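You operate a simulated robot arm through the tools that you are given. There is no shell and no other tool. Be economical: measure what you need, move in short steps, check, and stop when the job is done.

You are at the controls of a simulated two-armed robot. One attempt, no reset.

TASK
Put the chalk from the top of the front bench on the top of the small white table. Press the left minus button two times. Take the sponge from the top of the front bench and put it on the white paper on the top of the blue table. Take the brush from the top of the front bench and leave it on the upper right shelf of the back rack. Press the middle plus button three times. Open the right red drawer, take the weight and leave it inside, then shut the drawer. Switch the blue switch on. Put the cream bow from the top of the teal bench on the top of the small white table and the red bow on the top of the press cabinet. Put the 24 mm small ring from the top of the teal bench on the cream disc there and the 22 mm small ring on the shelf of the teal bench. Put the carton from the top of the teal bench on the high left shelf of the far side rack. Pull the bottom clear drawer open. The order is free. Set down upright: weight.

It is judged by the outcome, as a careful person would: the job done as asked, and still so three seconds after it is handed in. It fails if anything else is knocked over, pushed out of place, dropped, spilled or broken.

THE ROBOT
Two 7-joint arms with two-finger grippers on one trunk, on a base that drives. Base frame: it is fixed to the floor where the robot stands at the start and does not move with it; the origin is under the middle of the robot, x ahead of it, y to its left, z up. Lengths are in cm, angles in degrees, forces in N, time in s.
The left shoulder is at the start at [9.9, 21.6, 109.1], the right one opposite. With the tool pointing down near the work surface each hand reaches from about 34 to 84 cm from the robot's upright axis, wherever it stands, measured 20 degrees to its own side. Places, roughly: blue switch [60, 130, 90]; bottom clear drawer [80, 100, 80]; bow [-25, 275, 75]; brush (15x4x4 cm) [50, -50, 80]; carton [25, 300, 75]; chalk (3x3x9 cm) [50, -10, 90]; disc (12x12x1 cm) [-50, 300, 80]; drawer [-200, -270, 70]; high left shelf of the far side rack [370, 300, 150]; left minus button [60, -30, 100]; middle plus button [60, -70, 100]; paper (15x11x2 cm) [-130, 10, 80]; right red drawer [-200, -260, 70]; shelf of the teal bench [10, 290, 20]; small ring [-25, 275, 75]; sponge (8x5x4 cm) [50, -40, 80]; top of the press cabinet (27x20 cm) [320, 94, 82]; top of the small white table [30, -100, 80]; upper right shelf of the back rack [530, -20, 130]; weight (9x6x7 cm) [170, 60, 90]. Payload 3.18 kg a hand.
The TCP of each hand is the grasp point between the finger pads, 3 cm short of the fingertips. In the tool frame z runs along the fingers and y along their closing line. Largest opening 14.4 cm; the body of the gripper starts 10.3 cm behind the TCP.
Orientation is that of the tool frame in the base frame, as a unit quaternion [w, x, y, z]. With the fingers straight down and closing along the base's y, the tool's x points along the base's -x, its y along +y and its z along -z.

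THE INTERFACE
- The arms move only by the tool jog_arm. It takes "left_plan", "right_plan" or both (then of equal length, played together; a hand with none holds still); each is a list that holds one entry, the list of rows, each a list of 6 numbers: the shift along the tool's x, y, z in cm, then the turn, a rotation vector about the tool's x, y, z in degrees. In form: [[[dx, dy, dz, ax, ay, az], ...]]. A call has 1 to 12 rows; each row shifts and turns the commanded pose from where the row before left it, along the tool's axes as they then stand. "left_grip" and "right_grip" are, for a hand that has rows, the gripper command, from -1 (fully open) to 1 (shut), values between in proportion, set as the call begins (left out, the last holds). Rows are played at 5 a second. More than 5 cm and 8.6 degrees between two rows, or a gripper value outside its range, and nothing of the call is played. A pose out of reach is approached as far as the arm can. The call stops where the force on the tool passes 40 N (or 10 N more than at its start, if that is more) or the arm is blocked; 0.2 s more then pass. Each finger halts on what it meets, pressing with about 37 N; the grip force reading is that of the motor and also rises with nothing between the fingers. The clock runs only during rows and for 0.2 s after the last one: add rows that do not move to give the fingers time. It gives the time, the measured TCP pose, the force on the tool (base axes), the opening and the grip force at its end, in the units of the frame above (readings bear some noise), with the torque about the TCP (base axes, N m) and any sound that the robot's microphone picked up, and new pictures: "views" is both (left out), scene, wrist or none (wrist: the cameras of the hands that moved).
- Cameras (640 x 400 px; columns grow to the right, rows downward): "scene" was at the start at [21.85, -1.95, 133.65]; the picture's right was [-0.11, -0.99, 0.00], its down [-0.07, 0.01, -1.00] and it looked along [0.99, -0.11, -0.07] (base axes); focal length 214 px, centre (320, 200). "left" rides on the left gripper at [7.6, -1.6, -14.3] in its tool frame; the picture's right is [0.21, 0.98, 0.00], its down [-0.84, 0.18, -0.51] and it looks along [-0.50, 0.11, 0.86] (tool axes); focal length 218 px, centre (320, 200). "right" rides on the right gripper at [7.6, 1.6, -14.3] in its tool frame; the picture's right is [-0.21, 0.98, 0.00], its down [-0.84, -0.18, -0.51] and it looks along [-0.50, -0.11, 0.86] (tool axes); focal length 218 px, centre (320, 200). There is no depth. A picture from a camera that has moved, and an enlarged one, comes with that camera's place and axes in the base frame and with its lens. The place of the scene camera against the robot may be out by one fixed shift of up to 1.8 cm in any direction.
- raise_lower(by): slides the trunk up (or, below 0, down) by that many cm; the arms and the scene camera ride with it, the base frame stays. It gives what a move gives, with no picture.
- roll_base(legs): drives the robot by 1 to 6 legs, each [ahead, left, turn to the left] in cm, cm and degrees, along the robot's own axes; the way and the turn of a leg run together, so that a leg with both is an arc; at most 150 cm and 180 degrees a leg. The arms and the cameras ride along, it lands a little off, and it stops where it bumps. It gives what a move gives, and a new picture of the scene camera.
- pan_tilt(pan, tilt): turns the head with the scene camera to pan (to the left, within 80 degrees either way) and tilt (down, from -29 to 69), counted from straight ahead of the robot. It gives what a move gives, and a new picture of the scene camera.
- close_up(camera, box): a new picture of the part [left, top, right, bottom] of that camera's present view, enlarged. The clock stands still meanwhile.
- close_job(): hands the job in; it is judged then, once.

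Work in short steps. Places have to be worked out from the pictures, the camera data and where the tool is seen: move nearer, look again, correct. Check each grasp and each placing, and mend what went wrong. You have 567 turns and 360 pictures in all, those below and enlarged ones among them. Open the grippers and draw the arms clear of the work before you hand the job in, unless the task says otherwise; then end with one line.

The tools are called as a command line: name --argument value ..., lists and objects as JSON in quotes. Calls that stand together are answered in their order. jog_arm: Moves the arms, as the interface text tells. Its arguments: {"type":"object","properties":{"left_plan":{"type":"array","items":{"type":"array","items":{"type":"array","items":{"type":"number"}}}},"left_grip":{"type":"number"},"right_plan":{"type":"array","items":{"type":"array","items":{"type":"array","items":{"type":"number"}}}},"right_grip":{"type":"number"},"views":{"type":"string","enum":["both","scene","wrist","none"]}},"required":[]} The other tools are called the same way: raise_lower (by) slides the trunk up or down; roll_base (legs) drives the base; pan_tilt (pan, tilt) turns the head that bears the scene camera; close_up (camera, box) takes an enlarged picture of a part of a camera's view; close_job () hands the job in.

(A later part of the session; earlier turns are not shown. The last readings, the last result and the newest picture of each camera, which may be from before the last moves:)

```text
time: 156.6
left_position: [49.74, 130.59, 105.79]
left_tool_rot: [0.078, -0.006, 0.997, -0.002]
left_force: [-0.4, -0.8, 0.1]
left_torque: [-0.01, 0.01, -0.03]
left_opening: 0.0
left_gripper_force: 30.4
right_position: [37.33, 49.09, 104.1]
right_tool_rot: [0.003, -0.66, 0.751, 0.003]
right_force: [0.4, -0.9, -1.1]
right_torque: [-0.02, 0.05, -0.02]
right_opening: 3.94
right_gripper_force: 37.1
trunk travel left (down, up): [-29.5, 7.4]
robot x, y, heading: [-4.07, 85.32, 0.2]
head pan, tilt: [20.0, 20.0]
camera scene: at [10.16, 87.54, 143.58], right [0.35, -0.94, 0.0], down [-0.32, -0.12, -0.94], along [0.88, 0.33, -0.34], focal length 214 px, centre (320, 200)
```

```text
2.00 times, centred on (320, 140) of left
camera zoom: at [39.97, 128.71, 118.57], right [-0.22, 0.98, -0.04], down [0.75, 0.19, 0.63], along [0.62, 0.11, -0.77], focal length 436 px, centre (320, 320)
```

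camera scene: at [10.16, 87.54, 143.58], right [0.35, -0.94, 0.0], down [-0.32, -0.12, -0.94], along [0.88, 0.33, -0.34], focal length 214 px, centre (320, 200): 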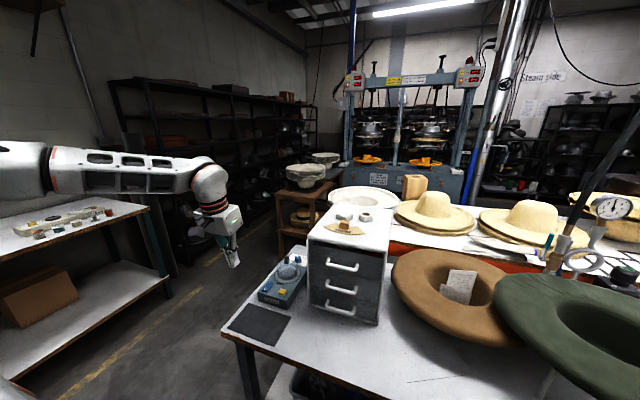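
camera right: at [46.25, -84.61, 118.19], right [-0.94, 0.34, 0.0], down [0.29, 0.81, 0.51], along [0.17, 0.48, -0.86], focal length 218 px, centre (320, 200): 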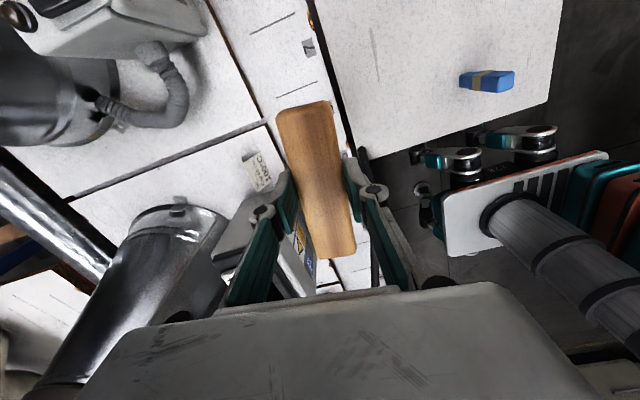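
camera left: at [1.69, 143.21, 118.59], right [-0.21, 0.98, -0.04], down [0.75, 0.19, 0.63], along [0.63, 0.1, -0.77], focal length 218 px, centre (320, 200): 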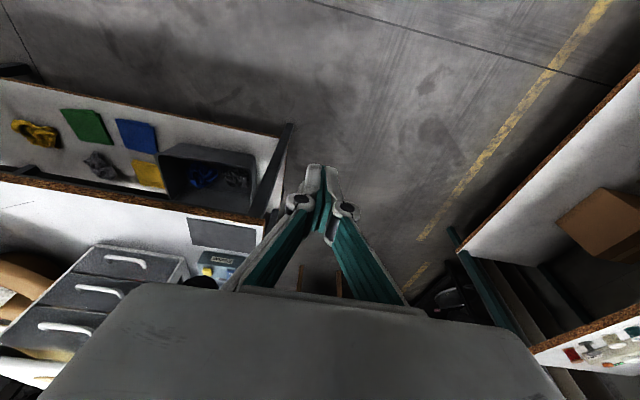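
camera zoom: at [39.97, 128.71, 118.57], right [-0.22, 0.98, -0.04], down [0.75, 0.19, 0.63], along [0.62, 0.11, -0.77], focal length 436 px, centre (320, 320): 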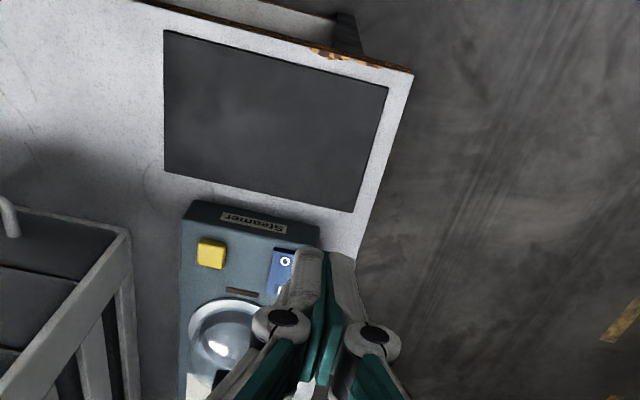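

The blue rocker shows “O” on the near side and “I” beyond. Shift the hand back to see it fully.

jog_arm --left_plan '[[[3.5, 4, 0, 0, 0, 0]]]' --views "none"

close_up --camera "left" --box '[180, 150, 340, 250]'

close_up --camera "scene" --box '[240, 235, 336, 295]'

```text
refused: row 1 steps farther than a row can; nothing moved
```

```text
4.00 times, centred on (260, 200) of left
camera zoom: at [39.97, 128.71, 118.57], right [-0.22, 0.98, -0.04], down [0.75, 0.19, 0.63], along [0.62, 0.11, -0.77], focal length 873 px, centre (560, 200)
```

zoom: 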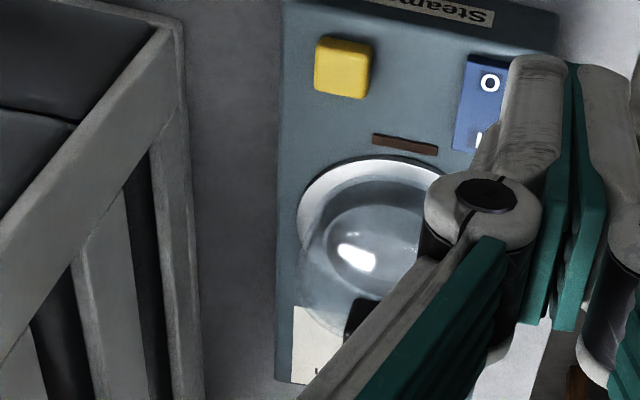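

```text
6.67 times, centred on (288, 265) of scene
camera zoom: at [10.16, 87.54, 143.58], right [0.35, -0.94, 0.0], down [-0.32, -0.12, -0.94], along [0.88, 0.33, -0.34], focal length 1430 px, centre (533, -233)
```

zoom: 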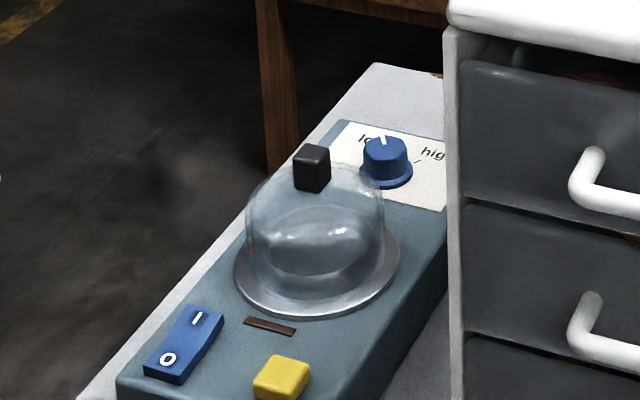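

“I” end at ≈[61.7,128.9,88]; the glass dome rim is ~3 cm beyond. Make the tool vertical and move above the “I” end.

jog_arm --left_plan '[[[0, 0, 0, 0, 4.6, 0], [0, 0, 0, 0, 4.6, 0], [-4, -0.6, 0, 0, 0, 0], [-4, -0.6, 0, 0, 0, 0], [-4.2, -0.5, 0, 0, 0, 0], [0, 0, 3, 0, 0, 0], [0, 0, 3, 0, 0, 0]]]' --views "none"

close_up --camera "left" --box '[200, 100, 440, 250]'

close_up --camera "scene" --box '[220, 195, 380, 295]'

```text
time: 158.2
left_position: [53.23, 128.78, 101.56]
left_tool_rot: [0.079, -0.006, 0.997, -0.003]
left_force: [-0.3, -0.6, -0.6]
left_torque: [0.0, 0.0, 0.03]
left_opening: 0.0
left_gripper_force: 30.2
left hand out of reach, approached as far as the arm can: row 1, 2, 3, 4, 5
right_position: [37.2, 49.26, 103.97]
right_tool_rot: [0.002, -0.66, 0.751, 0.002]
right_force: [0.5, 0.0, -0.5]
right_torque: [0.0, 0.0, 0.0]
right_opening: 3.95
right_gripper_force: 37.3
trunk travel left (down, up): [-29.5, 7.4]
robot x, y, heading: [-3.72, 85.3, 0.5]
head pan, tilt: [20.0, 20.0]
```

```text
2.67 times, centred on (320, 175) of left
camera zoom: at [43.41, 127.11, 114.25], right [-0.22, 0.98, -0.04], down [0.75, 0.19, 0.63], along [0.62, 0.11, -0.77], focal length 582 px, centre (320, 267)
```

zoom: 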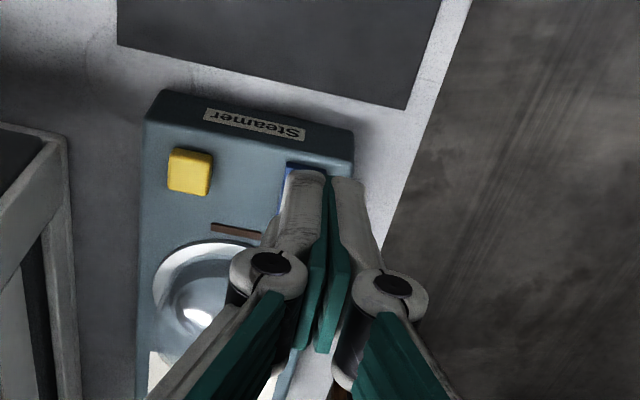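

```text
4.00 times, centred on (300, 245) of scene
camera zoom: at [10.13, 87.61, 143.57], right [0.35, -0.94, 0.0], down [-0.32, -0.12, -0.94], along [0.88, 0.33, -0.34], focal length 858 px, centre (400, 20)
```

zoom: 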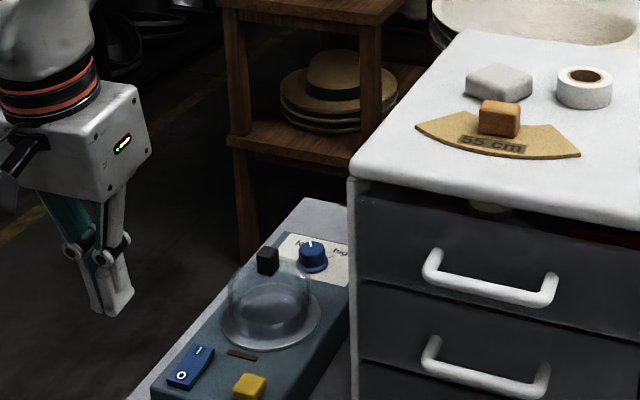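

The left wrist is at a limit; yaw it (mirror direction) to free it, then continue forward.

jog_arm --left_plan '[[[0, 0, -1, 0, 0, 8], [0, 0, -1, 0, 0, 8], [0, 0, 0, 0, 0, 8], [0, 0, 0, 0, 0, 8]]]' --views "none"

```text
time: 159.2
left_position: [52.67, 128.66, 102.09]
left_tool_rot: [0.08, 0.027, 0.996, 0.002]
left_force: [-0.1, 0.6, 0.5]
left_torque: [-0.04, 0.02, 0.0]
left_opening: 0.0
left_gripper_force: 30.6
left hand out of reach, approached as far as the arm can: row 1, 2, 3, 4
right_position: [37.18, 49.15, 104.0]
right_tool_rot: [0.003, -0.66, 0.751, 0.003]
right_force: [-0.6, 0.8, -0.6]
right_torque: [-0.02, 0.0, 0.0]
right_opening: 3.94
right_gripper_force: 36.8
trunk travel left (down, up): [-29.5, 7.4]
robot x, y, heading: [-3.9, 85.53, -0.0]
head pan, tilt: [20.0, 20.0]
```

jog_arm --left_plan '[[[0, 0, 0, 0, 0, -8], [0, 0, 0, 0, 0, -8], [0, 0, 0, 0, 0, -8], [0, 0, 0, 0, 4.5, 0], [0, 0, 0, 0, 4.5, 0]]]' --views "none"

```text
time: 160.4
left_position: [52.73, 128.64, 101.99]
left_tool_rot: [0.001, -0.178, 0.984, -0.029]
left_force: [0.2, 0.1, -1.2]
left_torque: [0.01, -0.01, -0.03]
left_opening: 0.0
left_gripper_force: 30.8
right_position: [37.26, 49.13, 104.06]
right_tool_rot: [0.002, -0.66, 0.751, 0.002]
right_force: [1.0, 0.0, -1.2]
right_torque: [0.02, 0.03, -0.01]
right_opening: 3.94
right_gripper_force: 36.8
trunk travel left (down, up): [-29.5, 7.4]
robot x, y, heading: [-4.21, 85.31, 0.4]
head pan, tilt: [20.0, 20.0]
```

Counter-clockwise yaw frees it. Move over the “I” end.

jog_arm --left_plan '[[[-4.5, -1.55, 0, 0, 0, 0], [-4.5, -1.55, 0, 0, 0, 0], [0, 0, 0, 0, 0, 0]]]' --views "none"

close_up --camera "left" --box '[200, 100, 440, 250]'

close_up --camera "scene" --box '[220, 195, 380, 295]'

```text
time: 161.2
left_position: [61.17, 128.76, 101.96]
left_tool_rot: [0.002, -0.179, 0.983, -0.028]
left_force: [-0.6, 0.1, 0.1]
left_torque: [-0.01, 0.03, 0.02]
left_opening: 0.0
left_gripper_force: 31.2
left hand out of reach, approached as far as the arm can: row 2
right_position: [37.19, 49.14, 104.09]
right_tool_rot: [0.003, -0.66, 0.751, 0.003]
right_force: [0.1, 0.4, -1.4]
right_torque: [-0.02, -0.02, -0.01]
right_opening: 3.93
right_gripper_force: 36.8
trunk travel left (down, up): [-29.5, 7.4]
robot x, y, heading: [-3.94, 85.02, -0.0]
head pan, tilt: [20.0, 20.0]
```

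```text
2.67 times, centred on (320, 175) of left
camera zoom: at [54.51, 125.36, 116.28], right [-0.54, 0.84, -0.06], down [0.72, 0.49, 0.49], along [0.44, 0.22, -0.87], focal length 582 px, centre (320, 267)
```

zoom: 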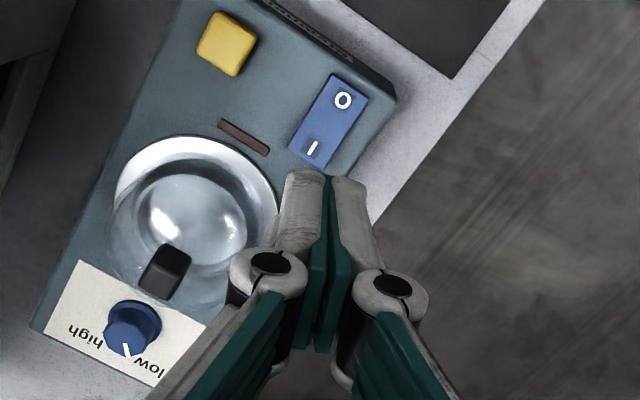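

```text
4.00 times, centred on (300, 245) of scene
camera zoom: at [10.1, 87.58, 143.58], right [0.35, -0.94, 0.0], down [-0.32, -0.12, -0.94], along [0.88, 0.33, -0.34], focal length 858 px, centre (400, 20)
```

zoom: 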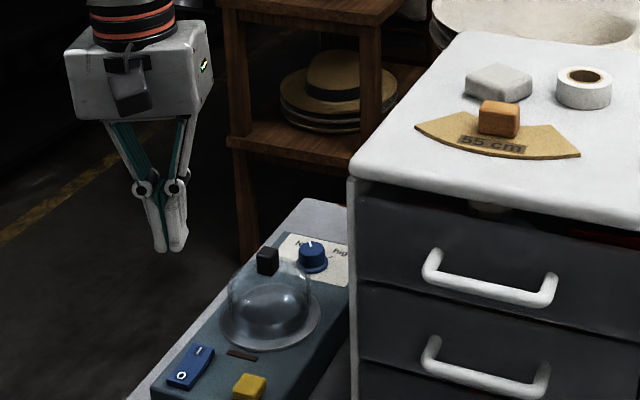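

Rocker “I” at ≈[63.2,128.5]. Nudge the base forward 2 cm.

roll_base --legs '[[2.1, 0, 0]]'

jog_arm --left_plan '[[[0, 0, 3, 0, 0, 0], [0, 0, 3, 0, 0, 0], [0, 0, 2, 0, 0, 0]]]' --views "none"

close_up --camera "left" --box '[200, 100, 440, 250]'

close_up --camera "scene" --box '[220, 220, 380, 320]'

```text
time: 162.0
left_position: [63.32, 128.64, 101.94]
left_tool_rot: [0.0, -0.178, 0.984, -0.03]
left_force: [0.9, 0.0, 0.4]
left_torque: [-0.01, 0.0, -0.03]
left_opening: 0.0
left_gripper_force: 30.9
right_position: [39.36, 49.17, 103.97]
right_tool_rot: [0.002, -0.66, 0.751, 0.003]
right_force: [0.6, 0.6, -1.4]
right_torque: [-0.03, 0.08, 0.02]
right_opening: 3.91
right_gripper_force: 36.8
trunk travel left (down, up): [-29.5, 7.4]
robot x, y, heading: [-1.97, 85.38, 0.1]
head pan, tilt: [20.0, 20.0]
camera scene: at [12.29, 87.56, 143.58], right [0.35, -0.94, 0.0], down [-0.32, -0.12, -0.94], along [0.88, 0.33, -0.34], focal length 214 px, centre (320, 200)
```

scene: 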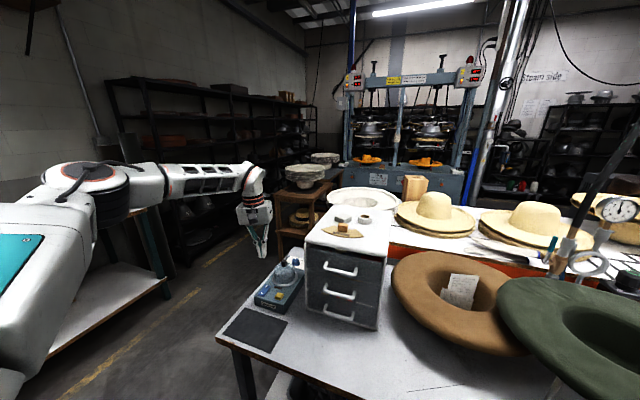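

```text
time: 162.8
left_position: [63.49, 128.45, 94.12]
left_tool_rot: [0.002, -0.178, 0.984, -0.029]
left_force: [0.0, 0.2, -0.1]
left_torque: [0.0, -0.03, 0.02]
left_opening: 0.0
left_gripper_force: 31.1
right_position: [39.33, 49.18, 104.06]
right_tool_rot: [0.003, -0.66, 0.751, 0.002]
right_force: [0.6, 0.5, -1.7]
right_torque: [-0.02, -0.02, -0.04]
right_opening: 3.93
right_gripper_force: 36.9
trunk travel left (down, up): [-29.5, 7.4]
robot x, y, heading: [-1.99, 85.27, 0.3]
head pan, tilt: [20.0, 20.0]
```

```text
2.67 times, centred on (320, 175) of left
camera zoom: at [56.82, 125.02, 108.3], right [-0.54, 0.84, -0.06], down [0.72, 0.49, 0.49], along [0.44, 0.22, -0.87], focal length 582 px, centre (320, 267)
```

zoom: 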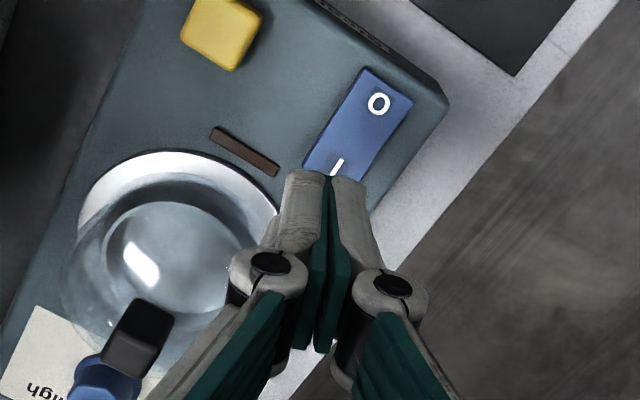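

```text
4.00 times, centred on (300, 270) of scene
camera zoom: at [12.18, 87.59, 143.58], right [0.35, -0.94, 0.0], down [-0.32, -0.12, -0.94], along [0.88, 0.33, -0.34], focal length 858 px, centre (400, -80)
```

zoom: 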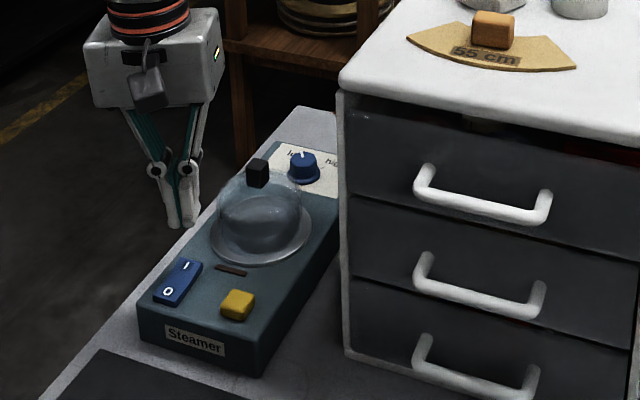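

Fingertips align with “I”. Press down in small steps with force watch.

jog_arm --left_plan '[[[0, 0, 0.7, 0, 0, 0], [0, 0, 0.7, 0, 0, 0], [0, 0, 0.7, 0, 0, 0]]]' --views "none"

jog_arm --left_plan '[[[0, 0, 0.4, 0, 0, 0], [0, 0, 0.4, 0, 0, 0]]]' --views "none"

close_up --camera "left" --box '[260, 100, 420, 200]'

```text
time: 163.6
left_position: [63.42, 128.25, 91.9]
left_tool_rot: [0.002, -0.179, 0.983, -0.029]
left_force: [0.7, 0.8, 0.4]
left_torque: [0.0, 0.0, -0.03]
left_opening: 0.0
left_gripper_force: 30.8
right_position: [39.28, 49.25, 104.08]
right_tool_rot: [0.003, -0.66, 0.752, 0.003]
right_force: [0.3, 0.6, -0.3]
right_torque: [0.0, 0.04, 0.0]
right_opening: 3.93
right_gripper_force: 36.7
trunk travel left (down, up): [-29.5, 7.4]
robot x, y, heading: [-1.87, 85.11, 0.4]
head pan, tilt: [20.0, 20.0]
```

```text
time: 164.2
left_position: [63.44, 128.19, 91.18]
left_tool_rot: [0.002, -0.178, 0.984, -0.03]
left_force: [-0.3, -0.3, -0.3]
left_torque: [-0.01, -0.01, 0.01]
left_opening: 0.01
left_gripper_force: 30.7
right_position: [39.24, 49.19, 104.08]
right_tool_rot: [0.003, -0.66, 0.751, 0.003]
right_force: [0.4, -0.4, -2.0]
right_torque: [-0.01, 0.03, -0.01]
right_opening: 3.89
right_gripper_force: 37.2
trunk travel left (down, up): [-29.5, 7.4]
robot x, y, heading: [-2.28, 85.58, 0.3]
head pan, tilt: [20.0, 20.0]
```

```text
4.00 times, centred on (340, 150) of left
camera zoom: at [56.71, 124.8, 105.44], right [-0.54, 0.84, -0.06], down [0.72, 0.49, 0.49], along [0.44, 0.22, -0.87], focal length 873 px, centre (240, 400)
```

zoom: 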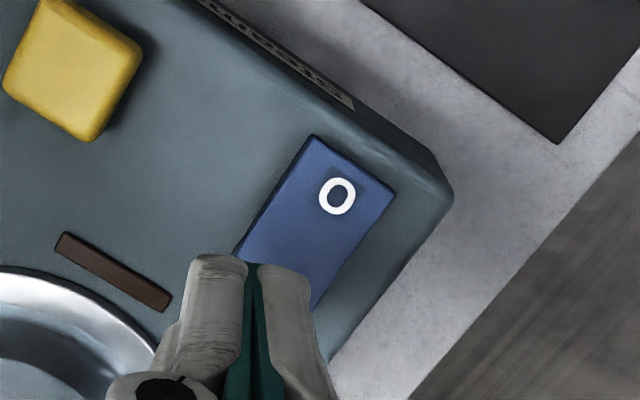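

jog_arm --left_plan '[[[-0.14, 0.38, 0.4, 0, 0, 0], [0, 0, 0.4, 0, 0, 0], [0, 0, 0.4, 0, 0, 0]]]' --views "none"

jog_arm --left_plan '[[[0, 0, 0.3, 0, 0, 0], [0, 0, 0.3, 0, 0, 0]]]' --views "none"

close_up --camera "left" --box '[260, 100, 420, 200]'

```text
time: 165.0
left_position: [63.45, 128.41, 89.83]
left_tool_rot: [0.001, -0.179, 0.983, -0.029]
left_force: [-0.8, 0.6, 0.2]
left_torque: [0.02, 0.02, 0.01]
left_opening: 0.01
left_gripper_force: 30.6
right_position: [39.3, 49.15, 104.01]
right_tool_rot: [0.002, -0.66, 0.751, 0.003]
right_force: [-0.6, -0.6, -0.7]
right_torque: [-0.03, 0.05, 0.01]
right_opening: 3.92
right_gripper_force: 37.3
trunk travel left (down, up): [-29.5, 7.4]
robot x, y, heading: [-1.76, 85.22, 0.2]
head pan, tilt: [20.0, 20.0]
```

```text
time: 165.6
left_position: [63.52, 128.39, 89.39]
left_tool_rot: [0.001, -0.178, 0.984, -0.028]
left_force: [-0.2, 0.6, -0.3]
left_torque: [0.01, 0.0, 0.02]
left_opening: 0.0
left_gripper_force: 30.5
right_position: [39.32, 49.19, 104.12]
right_tool_rot: [0.003, -0.66, 0.751, 0.001]
right_force: [0.0, -0.1, -0.8]
right_torque: [-0.01, -0.04, 0.01]
right_opening: 3.91
right_gripper_force: 37.3
trunk travel left (down, up): [-29.5, 7.4]
robot x, y, heading: [-1.52, 85.36, 0.4]
head pan, tilt: [20.0, 20.0]
```

```text
4.00 times, centred on (340, 150) of left
camera zoom: at [56.73, 125.01, 103.62], right [-0.54, 0.84, -0.06], down [0.72, 0.49, 0.49], along [0.44, 0.22, -0.87], focal length 873 px, centre (240, 400)
```

zoom: 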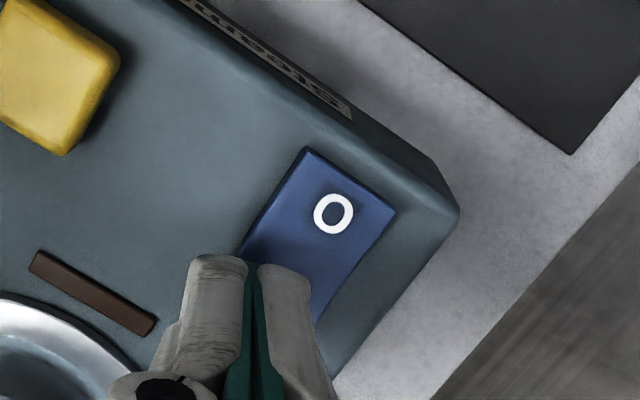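

jog_arm --left_plan '[[[0, 0, 0.4, 0, 0, 0], [0, 0, 0.4, 0, 0, 0]]]' --views "none"

jog_arm --left_plan '[[[0, 0, 0.4, 0, 0, 0], [0, 0, 0.4, 0, 0, 0]]]' --views "none"

close_up --camera "left" --box '[260, 100, 420, 200]'

```text
time: 166.2
left_position: [63.47, 128.35, 88.52]
left_tool_rot: [0.002, -0.179, 0.983, -0.028]
left_force: [-0.2, 0.4, 0.8]
left_torque: [0.0, 0.01, -0.01]
left_opening: 0.0
left_gripper_force: 30.9
right_position: [39.27, 49.2, 104.17]
right_tool_rot: [0.003, -0.66, 0.751, 0.002]
right_force: [-0.4, -0.2, -0.2]
right_torque: [0.04, 0.0, 0.01]
right_opening: 3.9
right_gripper_force: 37.3
trunk travel left (down, up): [-29.5, 7.4]
robot x, y, heading: [-1.87, 85.17, 0.2]
head pan, tilt: [20.0, 20.0]
```

```text
time: 166.8
left_position: [63.34, 128.39, 88.08]
left_tool_rot: [0.006, -0.18, 0.983, -0.031]
left_force: [-4.2, 5.2, 30.5]
left_torque: [0.17, 0.38, -0.03]
left_opening: 0.0
left_gripper_force: 30.6
right_position: [39.02, 49.21, 104.13]
right_tool_rot: [0.004, -0.66, 0.752, 0.002]
right_force: [-0.3, -1.1, -0.4]
right_torque: [-0.04, -0.01, -0.03]
right_opening: 3.92
right_gripper_force: 37.1
trunk travel left (down, up): [-29.5, 7.4]
robot x, y, heading: [-1.68, 85.28, 0.4]
head pan, tilt: [20.0, 20.0]
```

```text
4.00 times, centred on (340, 150) of left
camera zoom: at [56.57, 124.94, 102.49], right [-0.54, 0.84, -0.06], down [0.71, 0.49, 0.5], along [0.45, 0.23, -0.87], focal length 873 px, centre (240, 400)
```

zoom: 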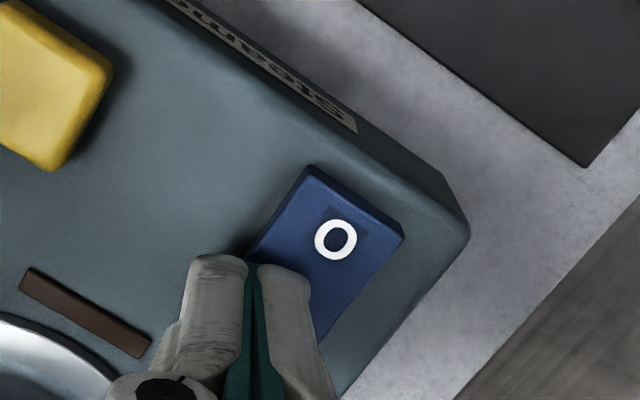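

Force 30 N and the O side has risen. Lift and inspect.

jog_arm --left_plan '[[[0, 0, -3, 0, 0, 0], [0, 0, -4, 0, 0, 0], [0, 0, -4, 0, 0, 0], [0, 0, -4, 0, 0, 0]]]' --views "none"

close_up --camera "left" --box '[240, 80, 400, 180]'

close_up --camera "scene" --box '[240, 255, 320, 305]'

```text
time: 167.8
left_position: [62.86, 129.1, 102.76]
left_tool_rot: [0.003, -0.181, 0.983, -0.029]
left_force: [-0.7, -0.6, -0.4]
left_torque: [0.07, -0.05, -0.02]
left_opening: 0.0
left_gripper_force: 30.4
right_position: [39.18, 48.9, 104.12]
right_tool_rot: [0.004, -0.659, 0.752, 0.003]
right_force: [0.0, -0.6, -0.7]
right_torque: [0.08, -0.07, 0.02]
right_opening: 3.92
right_gripper_force: 37.5
trunk travel left (down, up): [-29.5, 7.4]
robot x, y, heading: [-1.85, 85.16, 0.3]
head pan, tilt: [20.0, 20.0]
```

```text
4.00 times, centred on (320, 130) of left
camera zoom: at [56.15, 125.65, 117.05], right [-0.54, 0.84, -0.05], down [0.71, 0.5, 0.49], along [0.44, 0.23, -0.87], focal length 873 px, centre (320, 480)
```

zoom: 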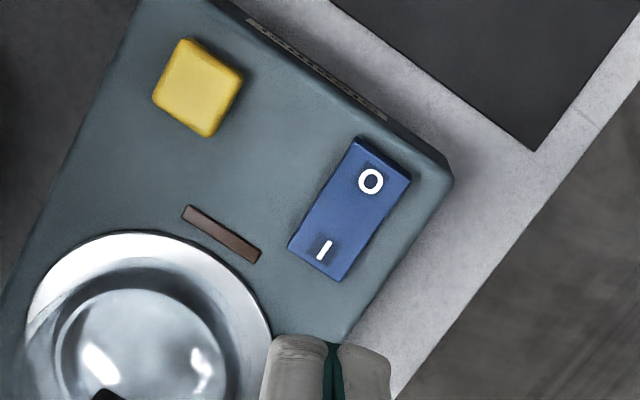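

```text
8.00 times, centred on (280, 280) of scene
camera zoom: at [11.99, 87.23, 143.62], right [0.35, -0.94, 0.0], down [-0.32, -0.12, -0.94], along [0.88, 0.33, -0.34], focal length 1716 px, centre (640, -440)
```

zoom: 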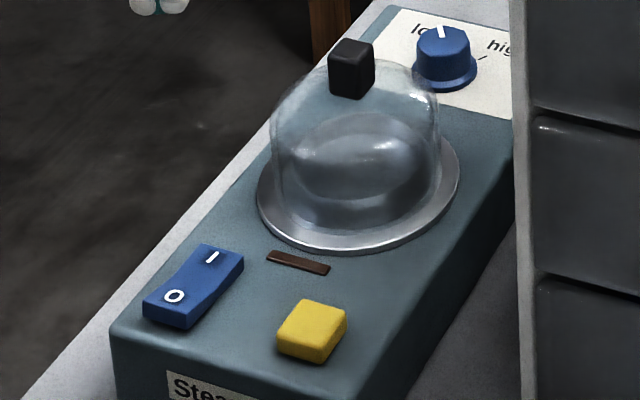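

The rocker has flipped to “I”. Now the bottom drawer: back off and shift right so the left hand is in front of it.

roll_base --legs '[[-22, 0, 0], [0, -30, 0]]'

jog_arm --left_plan '[[[0, 0, 0, 0, -8, 0], [0, 0, 0, 0, -8, 0], [0, 0, 0, 0, -8, 0], [0, 0, 0, 0, -8, 0], [0, 0, 0, 0, -8, 0], [0, 0, 0, 0, -8, 0], [0, 0, 0, 0, -8, 0], [0, 0, 0, 0, -7, 0]]]' --views "none"

```text
time: 172.4
left_position: [40.7, 99.38, 102.52]
left_tool_rot: [0.003, -0.184, 0.982, -0.029]
left_force: [-0.7, -0.3, -0.2]
left_torque: [0.0, 0.0, -0.02]
left_opening: 0.02
left_gripper_force: 31.1
right_position: [17.24, 19.03, 104.08]
right_tool_rot: [0.002, -0.662, 0.749, 0.002]
right_force: [0.6, -1.0, -0.3]
right_torque: [0.01, -0.01, 0.0]
right_opening: 3.92
right_gripper_force: 36.6
trunk travel left (down, up): [-29.5, 7.4]
robot x, y, heading: [-23.9, 55.05, 0.6]
head pan, tilt: [20.0, 20.0]
camera scene: at [-10.02, 57.2, 143.58], right [0.35, -0.94, 0.0], down [-0.32, -0.12, -0.94], along [0.88, 0.33, -0.34], focal length 214 px, centre (320, 200)
```

scene: 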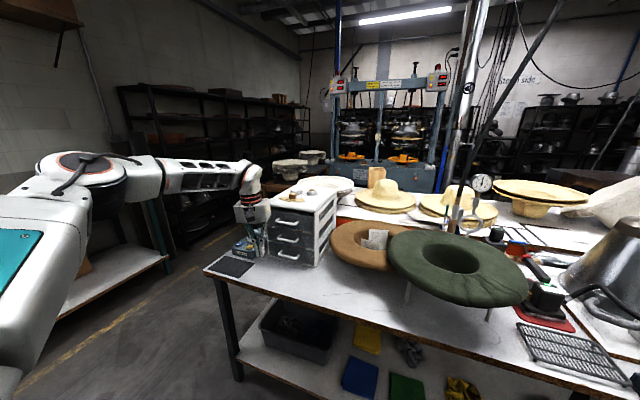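

```text
time: 174.2
left_position: [40.75, 99.41, 102.61]
left_tool_rot: [0.435, -0.178, 0.881, 0.055]
left_force: [-0.2, 0.0, 0.2]
left_torque: [-0.01, 0.0, -0.02]
left_opening: 0.0
left_gripper_force: 31.7
left hand out of reach, approached as far as the arm can: row 7, 8
right_position: [17.26, 19.06, 104.08]
right_tool_rot: [0.003, -0.662, 0.75, 0.002]
right_force: [-0.1, -0.8, -0.8]
right_torque: [0.0, -0.01, 0.02]
right_opening: 3.93
right_gripper_force: 36.7
trunk travel left (down, up): [-29.5, 7.4]
robot x, y, heading: [-24.54, 55.02, 0.7]
head pan, tilt: [20.0, 20.0]
```

Pitch ~52° achieved with heading 18° left; rotate heading straight and lower somewhat.

jog_arm --left_plan '[[[0, 0, 0, 4.87, 0.36, 3.8], [0, 0, 0, 4.87, 0.36, 3.8], [0, 0, 0, 4.87, 0.36, 3.8]]]' --views "wrist"

```text
time: 175.0
left_position: [40.64, 99.42, 102.59]
left_tool_rot: [0.438, -0.033, 0.898, -0.018]
left_force: [-0.1, 0.0, 0.3]
left_torque: [0.01, 0.03, 0.01]
left_opening: 0.0
left_gripper_force: 31.7
right_position: [17.33, 18.98, 103.96]
right_tool_rot: [0.003, -0.662, 0.749, 0.002]
right_force: [-0.1, 0.4, -0.7]
right_torque: [-0.03, 0.0, -0.05]
right_opening: 3.92
right_gripper_force: 36.9
trunk travel left (down, up): [-29.5, 7.4]
robot x, y, heading: [-24.45, 54.81, 0.5]
head pan, tilt: [20.0, 20.0]
camera left: at [24.79, 97.25, 105.38], right [-0.17, 0.96, -0.22], down [0.11, 0.24, 0.96], along [0.98, 0.14, -0.15], focal length 218 px, centre (320, 200)
```

left: 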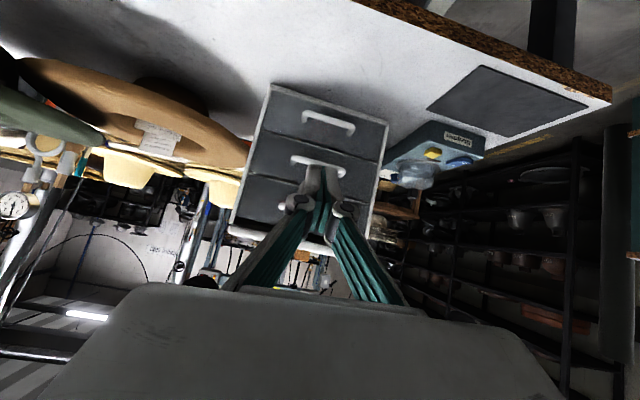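

Handle spans y≈96–106 at x≈64, z≈84. Advance the base 12 cm, open wide, and bring the hand to a pre-grasp.

roll_base --legs '[[12, 0, -0.5]]'

jog_arm --left_plan '[[[2.1, 0.62, 2.75, 0, 0, 0], [2.1, 0.62, 2.75, 0, 0, 0], [2.1, 0.62, 2.75, 0, 0, 0], [2.1, 0.62, 2.75, 0, 0, 0]]]' --left_grip -0.78 --views "wrist"

```text
time: 176.2
left_position: [52.89, 98.96, 102.6]
left_tool_rot: [0.437, -0.03, 0.899, -0.019]
left_force: [1.3, 0.5, 0.4]
left_torque: [0.0, 0.0, -0.01]
left_opening: 0.0
left_gripper_force: 30.8
right_position: [29.0, 18.73, 103.98]
right_tool_rot: [0.002, -0.659, 0.752, 0.004]
right_force: [0.2, -0.2, -0.9]
right_torque: [-0.04, 0.06, 0.0]
right_opening: 3.93
right_gripper_force: 37.5
trunk travel left (down, up): [-29.5, 7.4]
robot x, y, heading: [-12.17, 55.13, -0.1]
head pan, tilt: [20.0, 20.0]
camera scene: at [1.98, 57.2, 143.57], right [0.34, -0.94, 0.0], down [-0.32, -0.12, -0.94], along [0.88, 0.32, -0.34], focal length 214 px, centre (320, 200)
```

scene: 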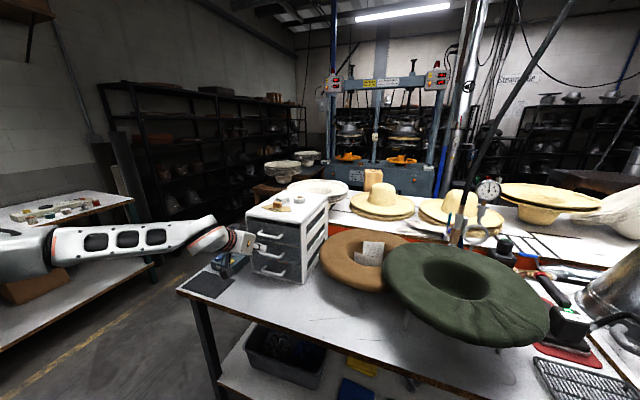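

```text
time: 177.2
left_position: [56.34, 100.73, 88.89]
left_tool_rot: [0.437, -0.03, 0.899, -0.019]
left_force: [0.4, 0.0, -1.3]
left_torque: [-0.01, 0.02, -0.02]
left_opening: 12.83
left_gripper_force: 0.0
right_position: [28.91, 18.78, 104.01]
right_tool_rot: [0.003, -0.66, 0.751, 0.002]
right_force: [0.9, -0.2, -1.3]
right_torque: [0.0, -0.01, -0.02]
right_opening: 3.94
right_gripper_force: 37.2
trunk travel left (down, up): [-29.5, 7.4]
robot x, y, heading: [-12.43, 55.0, 0.2]
head pan, tilt: [20.0, 20.0]
camera left: at [40.45, 98.68, 91.7], right [-0.17, 0.96, -0.22], down [0.11, 0.24, 0.96], along [0.98, 0.13, -0.15], focal length 218 px, centre (320, 200)
```

left: 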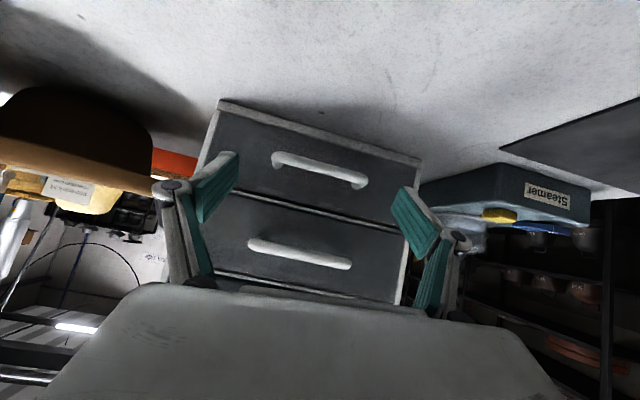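

Pre-grasp good. Advance onto the handle and close.

jog_arm --left_plan '[[[-0.33, 0.08, 2, 0, 0, 0], [-0.33, 0.08, 2, 0, 0, 0], [-0.34, 0.09, 2, 0, 0, 0]]]' --views "wrist"

```text
time: 178.0
left_position: [61.42, 100.99, 85.93]
left_tool_rot: [0.437, -0.03, 0.899, -0.019]
left_force: [-0.6, 0.6, 0.4]
left_torque: [0.0, -0.01, -0.04]
left_opening: 12.85
left_gripper_force: 0.9
right_position: [28.97, 18.77, 104.03]
right_tool_rot: [0.002, -0.66, 0.752, 0.002]
right_force: [-0.4, -0.1, -1.8]
right_torque: [0.0, 0.0, 0.02]
right_opening: 3.92
right_gripper_force: 36.5
trunk travel left (down, up): [-29.5, 7.4]
robot x, y, heading: [-12.9, 54.81, 0.1]
head pan, tilt: [20.0, 20.0]
camera left: at [45.64, 99.0, 88.78], right [-0.17, 0.96, -0.22], down [0.11, 0.24, 0.96], along [0.98, 0.13, -0.15], focal length 218 px, centre (320, 200)
```

left: 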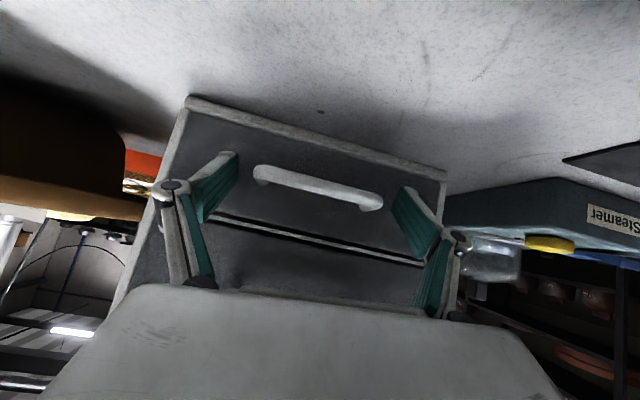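

jog_arm --left_plan '[[[-0.5, 0, 0.6, 0, 0, 0], [0, 0, 0, 0, 0, 0]]]' --views "none"

jog_arm --left_plan '[[[0, 0, 0, 0, 0, 0], [0, 0, 0, 0, 0, 0], [0, 0, 0, 0, 0, 0], [0, 0, 0, 0, 0, 0]]]' --left_grip 1 --views "wrist"

```text
time: 178.6
left_position: [61.9, 100.99, 85.67]
left_tool_rot: [0.435, -0.028, 0.9, -0.019]
left_force: [-20.1, -4.1, -7.5]
left_torque: [0.61, 0.08, -1.49]
left_opening: 13.6
left_gripper_force: 4.6
right_position: [28.8, 18.63, 104.1]
right_tool_rot: [0.003, -0.659, 0.752, 0.002]
right_force: [-0.8, 0.6, -1.7]
right_torque: [-0.02, 0.01, 0.0]
right_opening: 3.93
right_gripper_force: 37.0
trunk travel left (down, up): [-29.5, 7.4]
robot x, y, heading: [-12.7, 54.51, 0.5]
head pan, tilt: [20.0, 20.0]
```

```text
time: 178.9
left_position: [61.21, 100.77, 86.05]
left_tool_rot: [0.436, -0.026, 0.899, -0.02]
left_force: [-43.0, 4.0, 13.9]
left_torque: [0.24, -0.31, -2.09]
left_opening: 10.42
left_gripper_force: 35.5
right_position: [28.22, 18.8, 104.35]
right_tool_rot: [0.005, -0.66, 0.751, 0.0]
right_force: [0.5, 0.3, -1.1]
right_torque: [-0.05, -0.03, -0.01]
right_opening: 3.96
right_gripper_force: 36.8
trunk travel left (down, up): [-29.5, 7.4]
robot x, y, heading: [-12.63, 54.9, 0.4]
head pan, tilt: [20.0, 20.0]
stopped in row 1 (left hand): the force on the tool passed its limit at 51 N (the readings are from after the stop); the commanded pose is now the measured one
camera left: at [45.29, 98.85, 88.93], right [-0.16, 0.96, -0.22], down [0.12, 0.24, 0.96], along [0.98, 0.13, -0.15], focal length 218 px, centre (320, 200)
```

left: 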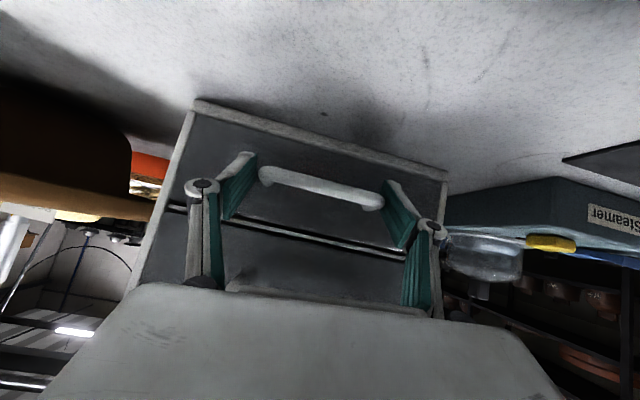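

A fingertip touched the drawer face. Ease back 0.7 cm and complete the close.

jog_arm --left_plan '[[[0.4, 0, -0.6, 0, 0, 0], [0, 0, 0, 0, 0, 0], [0, 0, 0, 0, 0, 0]]]' --left_grip 1 --views "wrist"

```text
time: 179.7
left_position: [61.03, 100.91, 86.11]
left_tool_rot: [0.437, -0.029, 0.899, -0.02]
left_force: [-26.0, 19.3, 10.7]
left_torque: [0.86, 0.06, -0.87]
left_opening: 9.97
left_gripper_force: 45.1
right_position: [28.6, 18.83, 104.27]
right_tool_rot: [0.004, -0.66, 0.751, 0.001]
right_force: [-0.5, -0.5, -1.8]
right_torque: [0.01, 0.0, -0.03]
right_opening: 3.93
right_gripper_force: 37.3
trunk travel left (down, up): [-29.5, 7.4]
robot x, y, heading: [-12.24, 54.9, 0.4]
head pan, tilt: [20.0, 20.0]
camera left: at [45.21, 98.94, 88.88], right [-0.16, 0.96, -0.22], down [0.12, 0.24, 0.96], along [0.98, 0.13, -0.15], focal length 218 px, centre (320, 200)
```

left: 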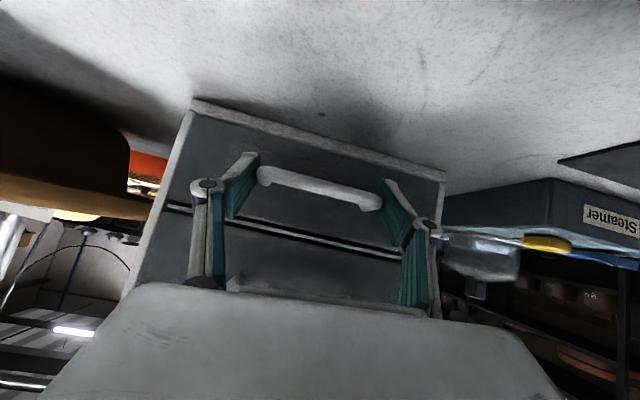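

Handle gripped. Pull straight back 3 cm.

jog_arm --left_plan '[[[0.61, 0.04, -0.79, 0, 0, 0], [0.61, 0.04, -0.79, 0, 0, 0], [0.61, 0.04, -0.79, 0, 0, 0]]]' --views "wrist"

```text
time: 180.5
left_position: [58.34, 100.94, 86.14]
left_tool_rot: [0.437, -0.029, 0.899, -0.021]
left_force: [-0.4, 24.3, 8.1]
left_torque: [-0.61, -0.88, -0.69]
left_opening: 9.96
left_gripper_force: 45.3
right_position: [28.7, 18.95, 104.17]
right_tool_rot: [0.002, -0.66, 0.752, 0.0]
right_force: [-0.1, 0.0, -1.8]
right_torque: [-0.04, -0.01, -0.01]
right_opening: 3.89
right_gripper_force: 36.6
trunk travel left (down, up): [-29.5, 7.4]
robot x, y, heading: [-12.62, 55.09, 0.3]
head pan, tilt: [20.0, 20.0]
camera left: at [42.5, 98.96, 88.88], right [-0.16, 0.96, -0.23], down [0.12, 0.24, 0.96], along [0.98, 0.13, -0.15], focal length 218 px, centre (320, 200)
```

left: 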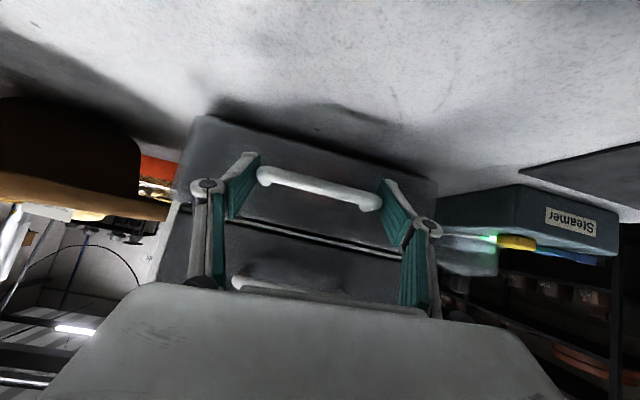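

The drawer is moving (and the steamer's lamp now glows green). Continue pulling ~12 cm.

jog_arm --left_plan '[[[0.74, 0.04, -0.95, 0, 0, 0], [0.74, 0.04, -0.95, 0, 0, 0], [0.74, 0.04, -0.95, 0, 0, 0], [0.74, 0.04, -0.95, 0, 0, 0], [0.74, 0.04, -0.95, 0, 0, 0], [0.74, 0.04, -0.95, 0, 0, 0], [0.74, 0.04, -0.95, 0, 0, 0], [0.74, 0.04, -0.95, 0, 0, 0], [0.74, 0.04, -0.95, 0, 0, 0], [0.74, 0.04, -0.95, 0, 0, 0]]]' --views "wrist"

```text
time: 182.7
left_position: [46.75, 101.0, 86.0]
left_tool_rot: [0.442, -0.02, 0.896, -0.031]
left_force: [1.5, -7.7, 10.3]
left_torque: [-1.37, -0.68, -1.31]
left_opening: 9.94
left_gripper_force: 44.8
left hand out of reach, approached as far as the arm can: row 6, 7, 9
right_position: [28.71, 18.47, 104.05]
right_tool_rot: [0.002, -0.658, 0.753, 0.003]
right_force: [0.4, 0.2, -1.8]
right_torque: [-0.05, 0.01, -0.02]
right_opening: 3.93
right_gripper_force: 37.3
trunk travel left (down, up): [-29.5, 7.4]
robot x, y, heading: [-12.41, 54.9, 0.1]
head pan, tilt: [20.0, 20.0]
stopped in row 10 (left hand): the force on the tool passed its limit at 43 N (the readings are from after the stop); the commanded pose is now the measured one
camera left: at [30.76, 99.45, 88.52], right [-0.13, 0.96, -0.24], down [0.11, 0.25, 0.96], along [0.99, 0.1, -0.14], focal length 218 px, centre (320, 200)
```

left: 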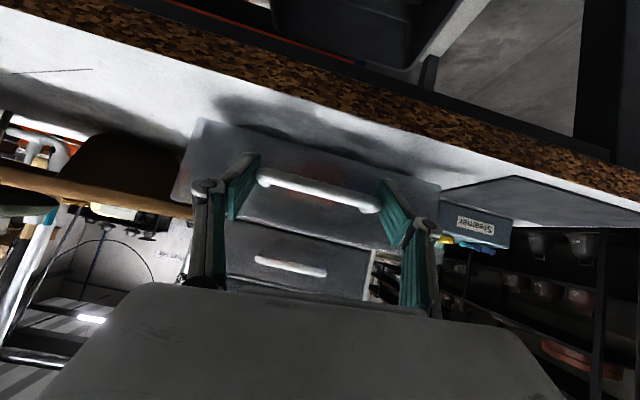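

The drawer is open ≈14.5 cm and reached its stop. Release and back off.

jog_arm --left_plan '[[[0, 0, 0, 0, 0, 0], [0, 0, 0, 0, 0, 0], [0, 0, 0, 0, 0, 0]]]' --left_grip -0.8 --views "none"

roll_base --legs '[[-22, 0, 0]]'

close_up --camera "scene" --box '[180, 160, 420, 310]'

```text
time: 183.5
left_position: [46.47, 101.3, 85.59]
left_tool_rot: [0.439, -0.021, 0.898, -0.03]
left_force: [0.1, -0.4, 0.4]
left_torque: [0.02, -0.01, -0.03]
left_opening: 12.95
left_gripper_force: 0.0
right_position: [28.72, 18.64, 104.03]
right_tool_rot: [0.003, -0.659, 0.753, 0.003]
right_force: [0.4, -0.3, -1.8]
right_torque: [0.04, 0.0, 0.04]
right_opening: 3.94
right_gripper_force: 37.0
trunk travel left (down, up): [-29.5, 7.4]
robot x, y, heading: [-12.31, 54.9, 0.3]
head pan, tilt: [20.0, 20.0]
```

```text
time: 185.2
left_position: [24.34, 101.36, 85.58]
left_tool_rot: [0.44, -0.021, 0.897, -0.03]
left_force: [-0.5, 0.6, 0.1]
left_torque: [0.0, 0.04, -0.03]
left_opening: 12.98
left_gripper_force: 0.2
right_position: [6.53, 18.71, 104.11]
right_tool_rot: [0.003, -0.659, 0.752, 0.003]
right_force: [-1.0, -0.9, -1.6]
right_torque: [-0.02, -0.07, 0.04]
right_opening: 3.93
right_gripper_force: 37.3
trunk travel left (down, up): [-29.5, 7.4]
robot x, y, heading: [-34.51, 54.7, 0.2]
head pan, tilt: [20.0, 20.0]
camera scene: at [-20.41, 57.1, 143.6], right [0.34, -0.94, 0.0], down [-0.32, -0.12, -0.94], along [0.88, 0.32, -0.34], focal length 214 px, centre (320, 200)
```

scene: 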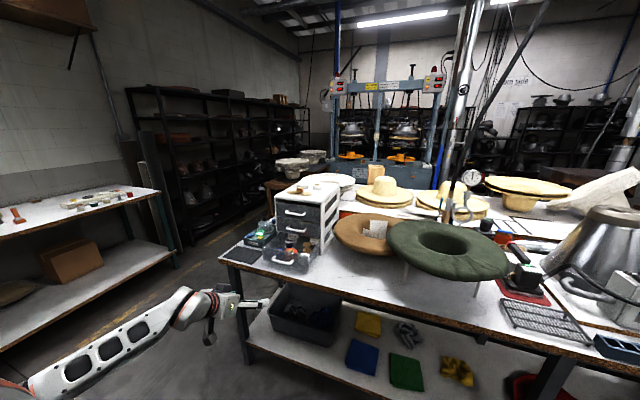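

```text
2.67 times, centred on (300, 235) of scene
camera zoom: at [-20.41, 57.1, 143.6], right [0.34, -0.94, 0.0], down [-0.32, -0.12, -0.94], along [0.88, 0.32, -0.34], focal length 572 px, centre (373, 107)
```

zoom: 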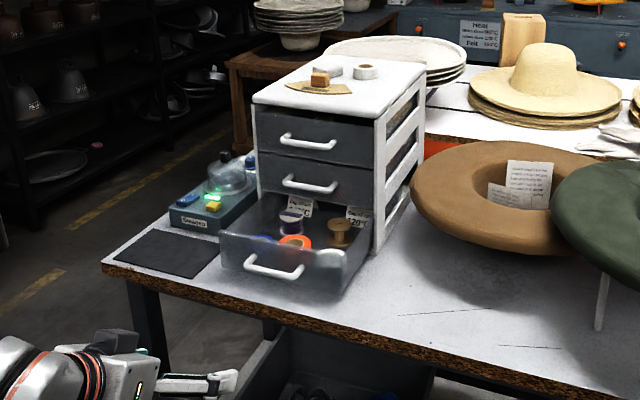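

Drawer open and steamer lit. Next the teal bench: turn left to face it and approach.

roll_base --legs '[[0, 0, 90], [90, 0, 0]]'

pan_tilt --pan 0 --tilt 30

```text
time: 193.7
left_position: [-82.11, 202.38, 85.64]
left_tool_rot: [-0.331, 0.651, -0.619, -0.29]
left_force: [0.1, -0.6, 0.3]
left_torque: [0.0, 0.03, -0.01]
left_opening: 12.94
left_gripper_force: 0.1
right_position: [0.7, 184.99, 104.02]
right_tool_rot: [0.0, 0.998, -0.066, -0.004]
right_force: [0.0, -0.1, -1.5]
right_torque: [-0.01, 0.02, -0.04]
right_opening: 3.91
right_gripper_force: 36.8
trunk travel left (down, up): [-29.5, 7.4]
robot x, y, heading: [-35.77, 143.52, 90.3]
head pan, tilt: [20.0, 20.0]
camera scene: at [-37.69, 155.99, 143.58], right [0.94, 0.34, 0.0], down [0.12, -0.32, -0.94], along [-0.32, 0.88, -0.34], focal length 214 px, centre (320, 200)
```

scene: 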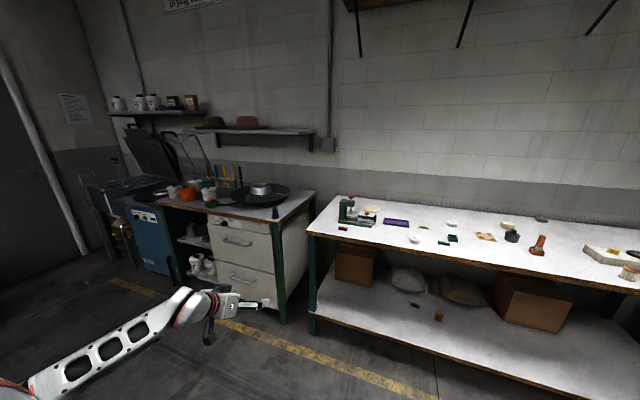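

```text
time: 194.6
left_position: [-81.93, 202.41, 85.51]
left_tool_rot: [-0.331, 0.65, -0.619, -0.29]
left_force: [-0.3, -0.6, -0.4]
left_torque: [-0.01, 0.02, -0.01]
left_opening: 12.96
left_gripper_force: 0.0
right_position: [0.73, 184.86, 104.01]
right_tool_rot: [0.001, 0.998, -0.065, -0.003]
right_force: [0.8, 0.0, -1.6]
right_torque: [-0.02, 0.0, -0.01]
right_opening: 3.93
right_gripper_force: 37.4
trunk travel left (down, up): [-29.5, 7.4]
robot x, y, heading: [-35.51, 143.67, 90.2]
head pan, tilt: [0.0, 30.0]
camera scene: at [-34.51, 156.26, 141.98], right [1.0, 0.0, 0.0], down [0.0, -0.5, -0.87], along [0.0, 0.87, -0.5], focal length 214 px, centre (320, 200)
```

scene: 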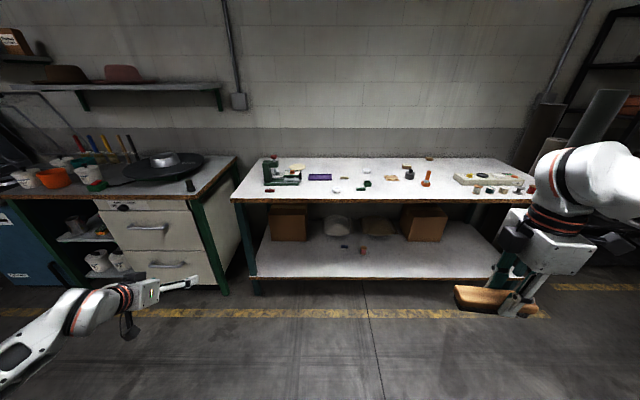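

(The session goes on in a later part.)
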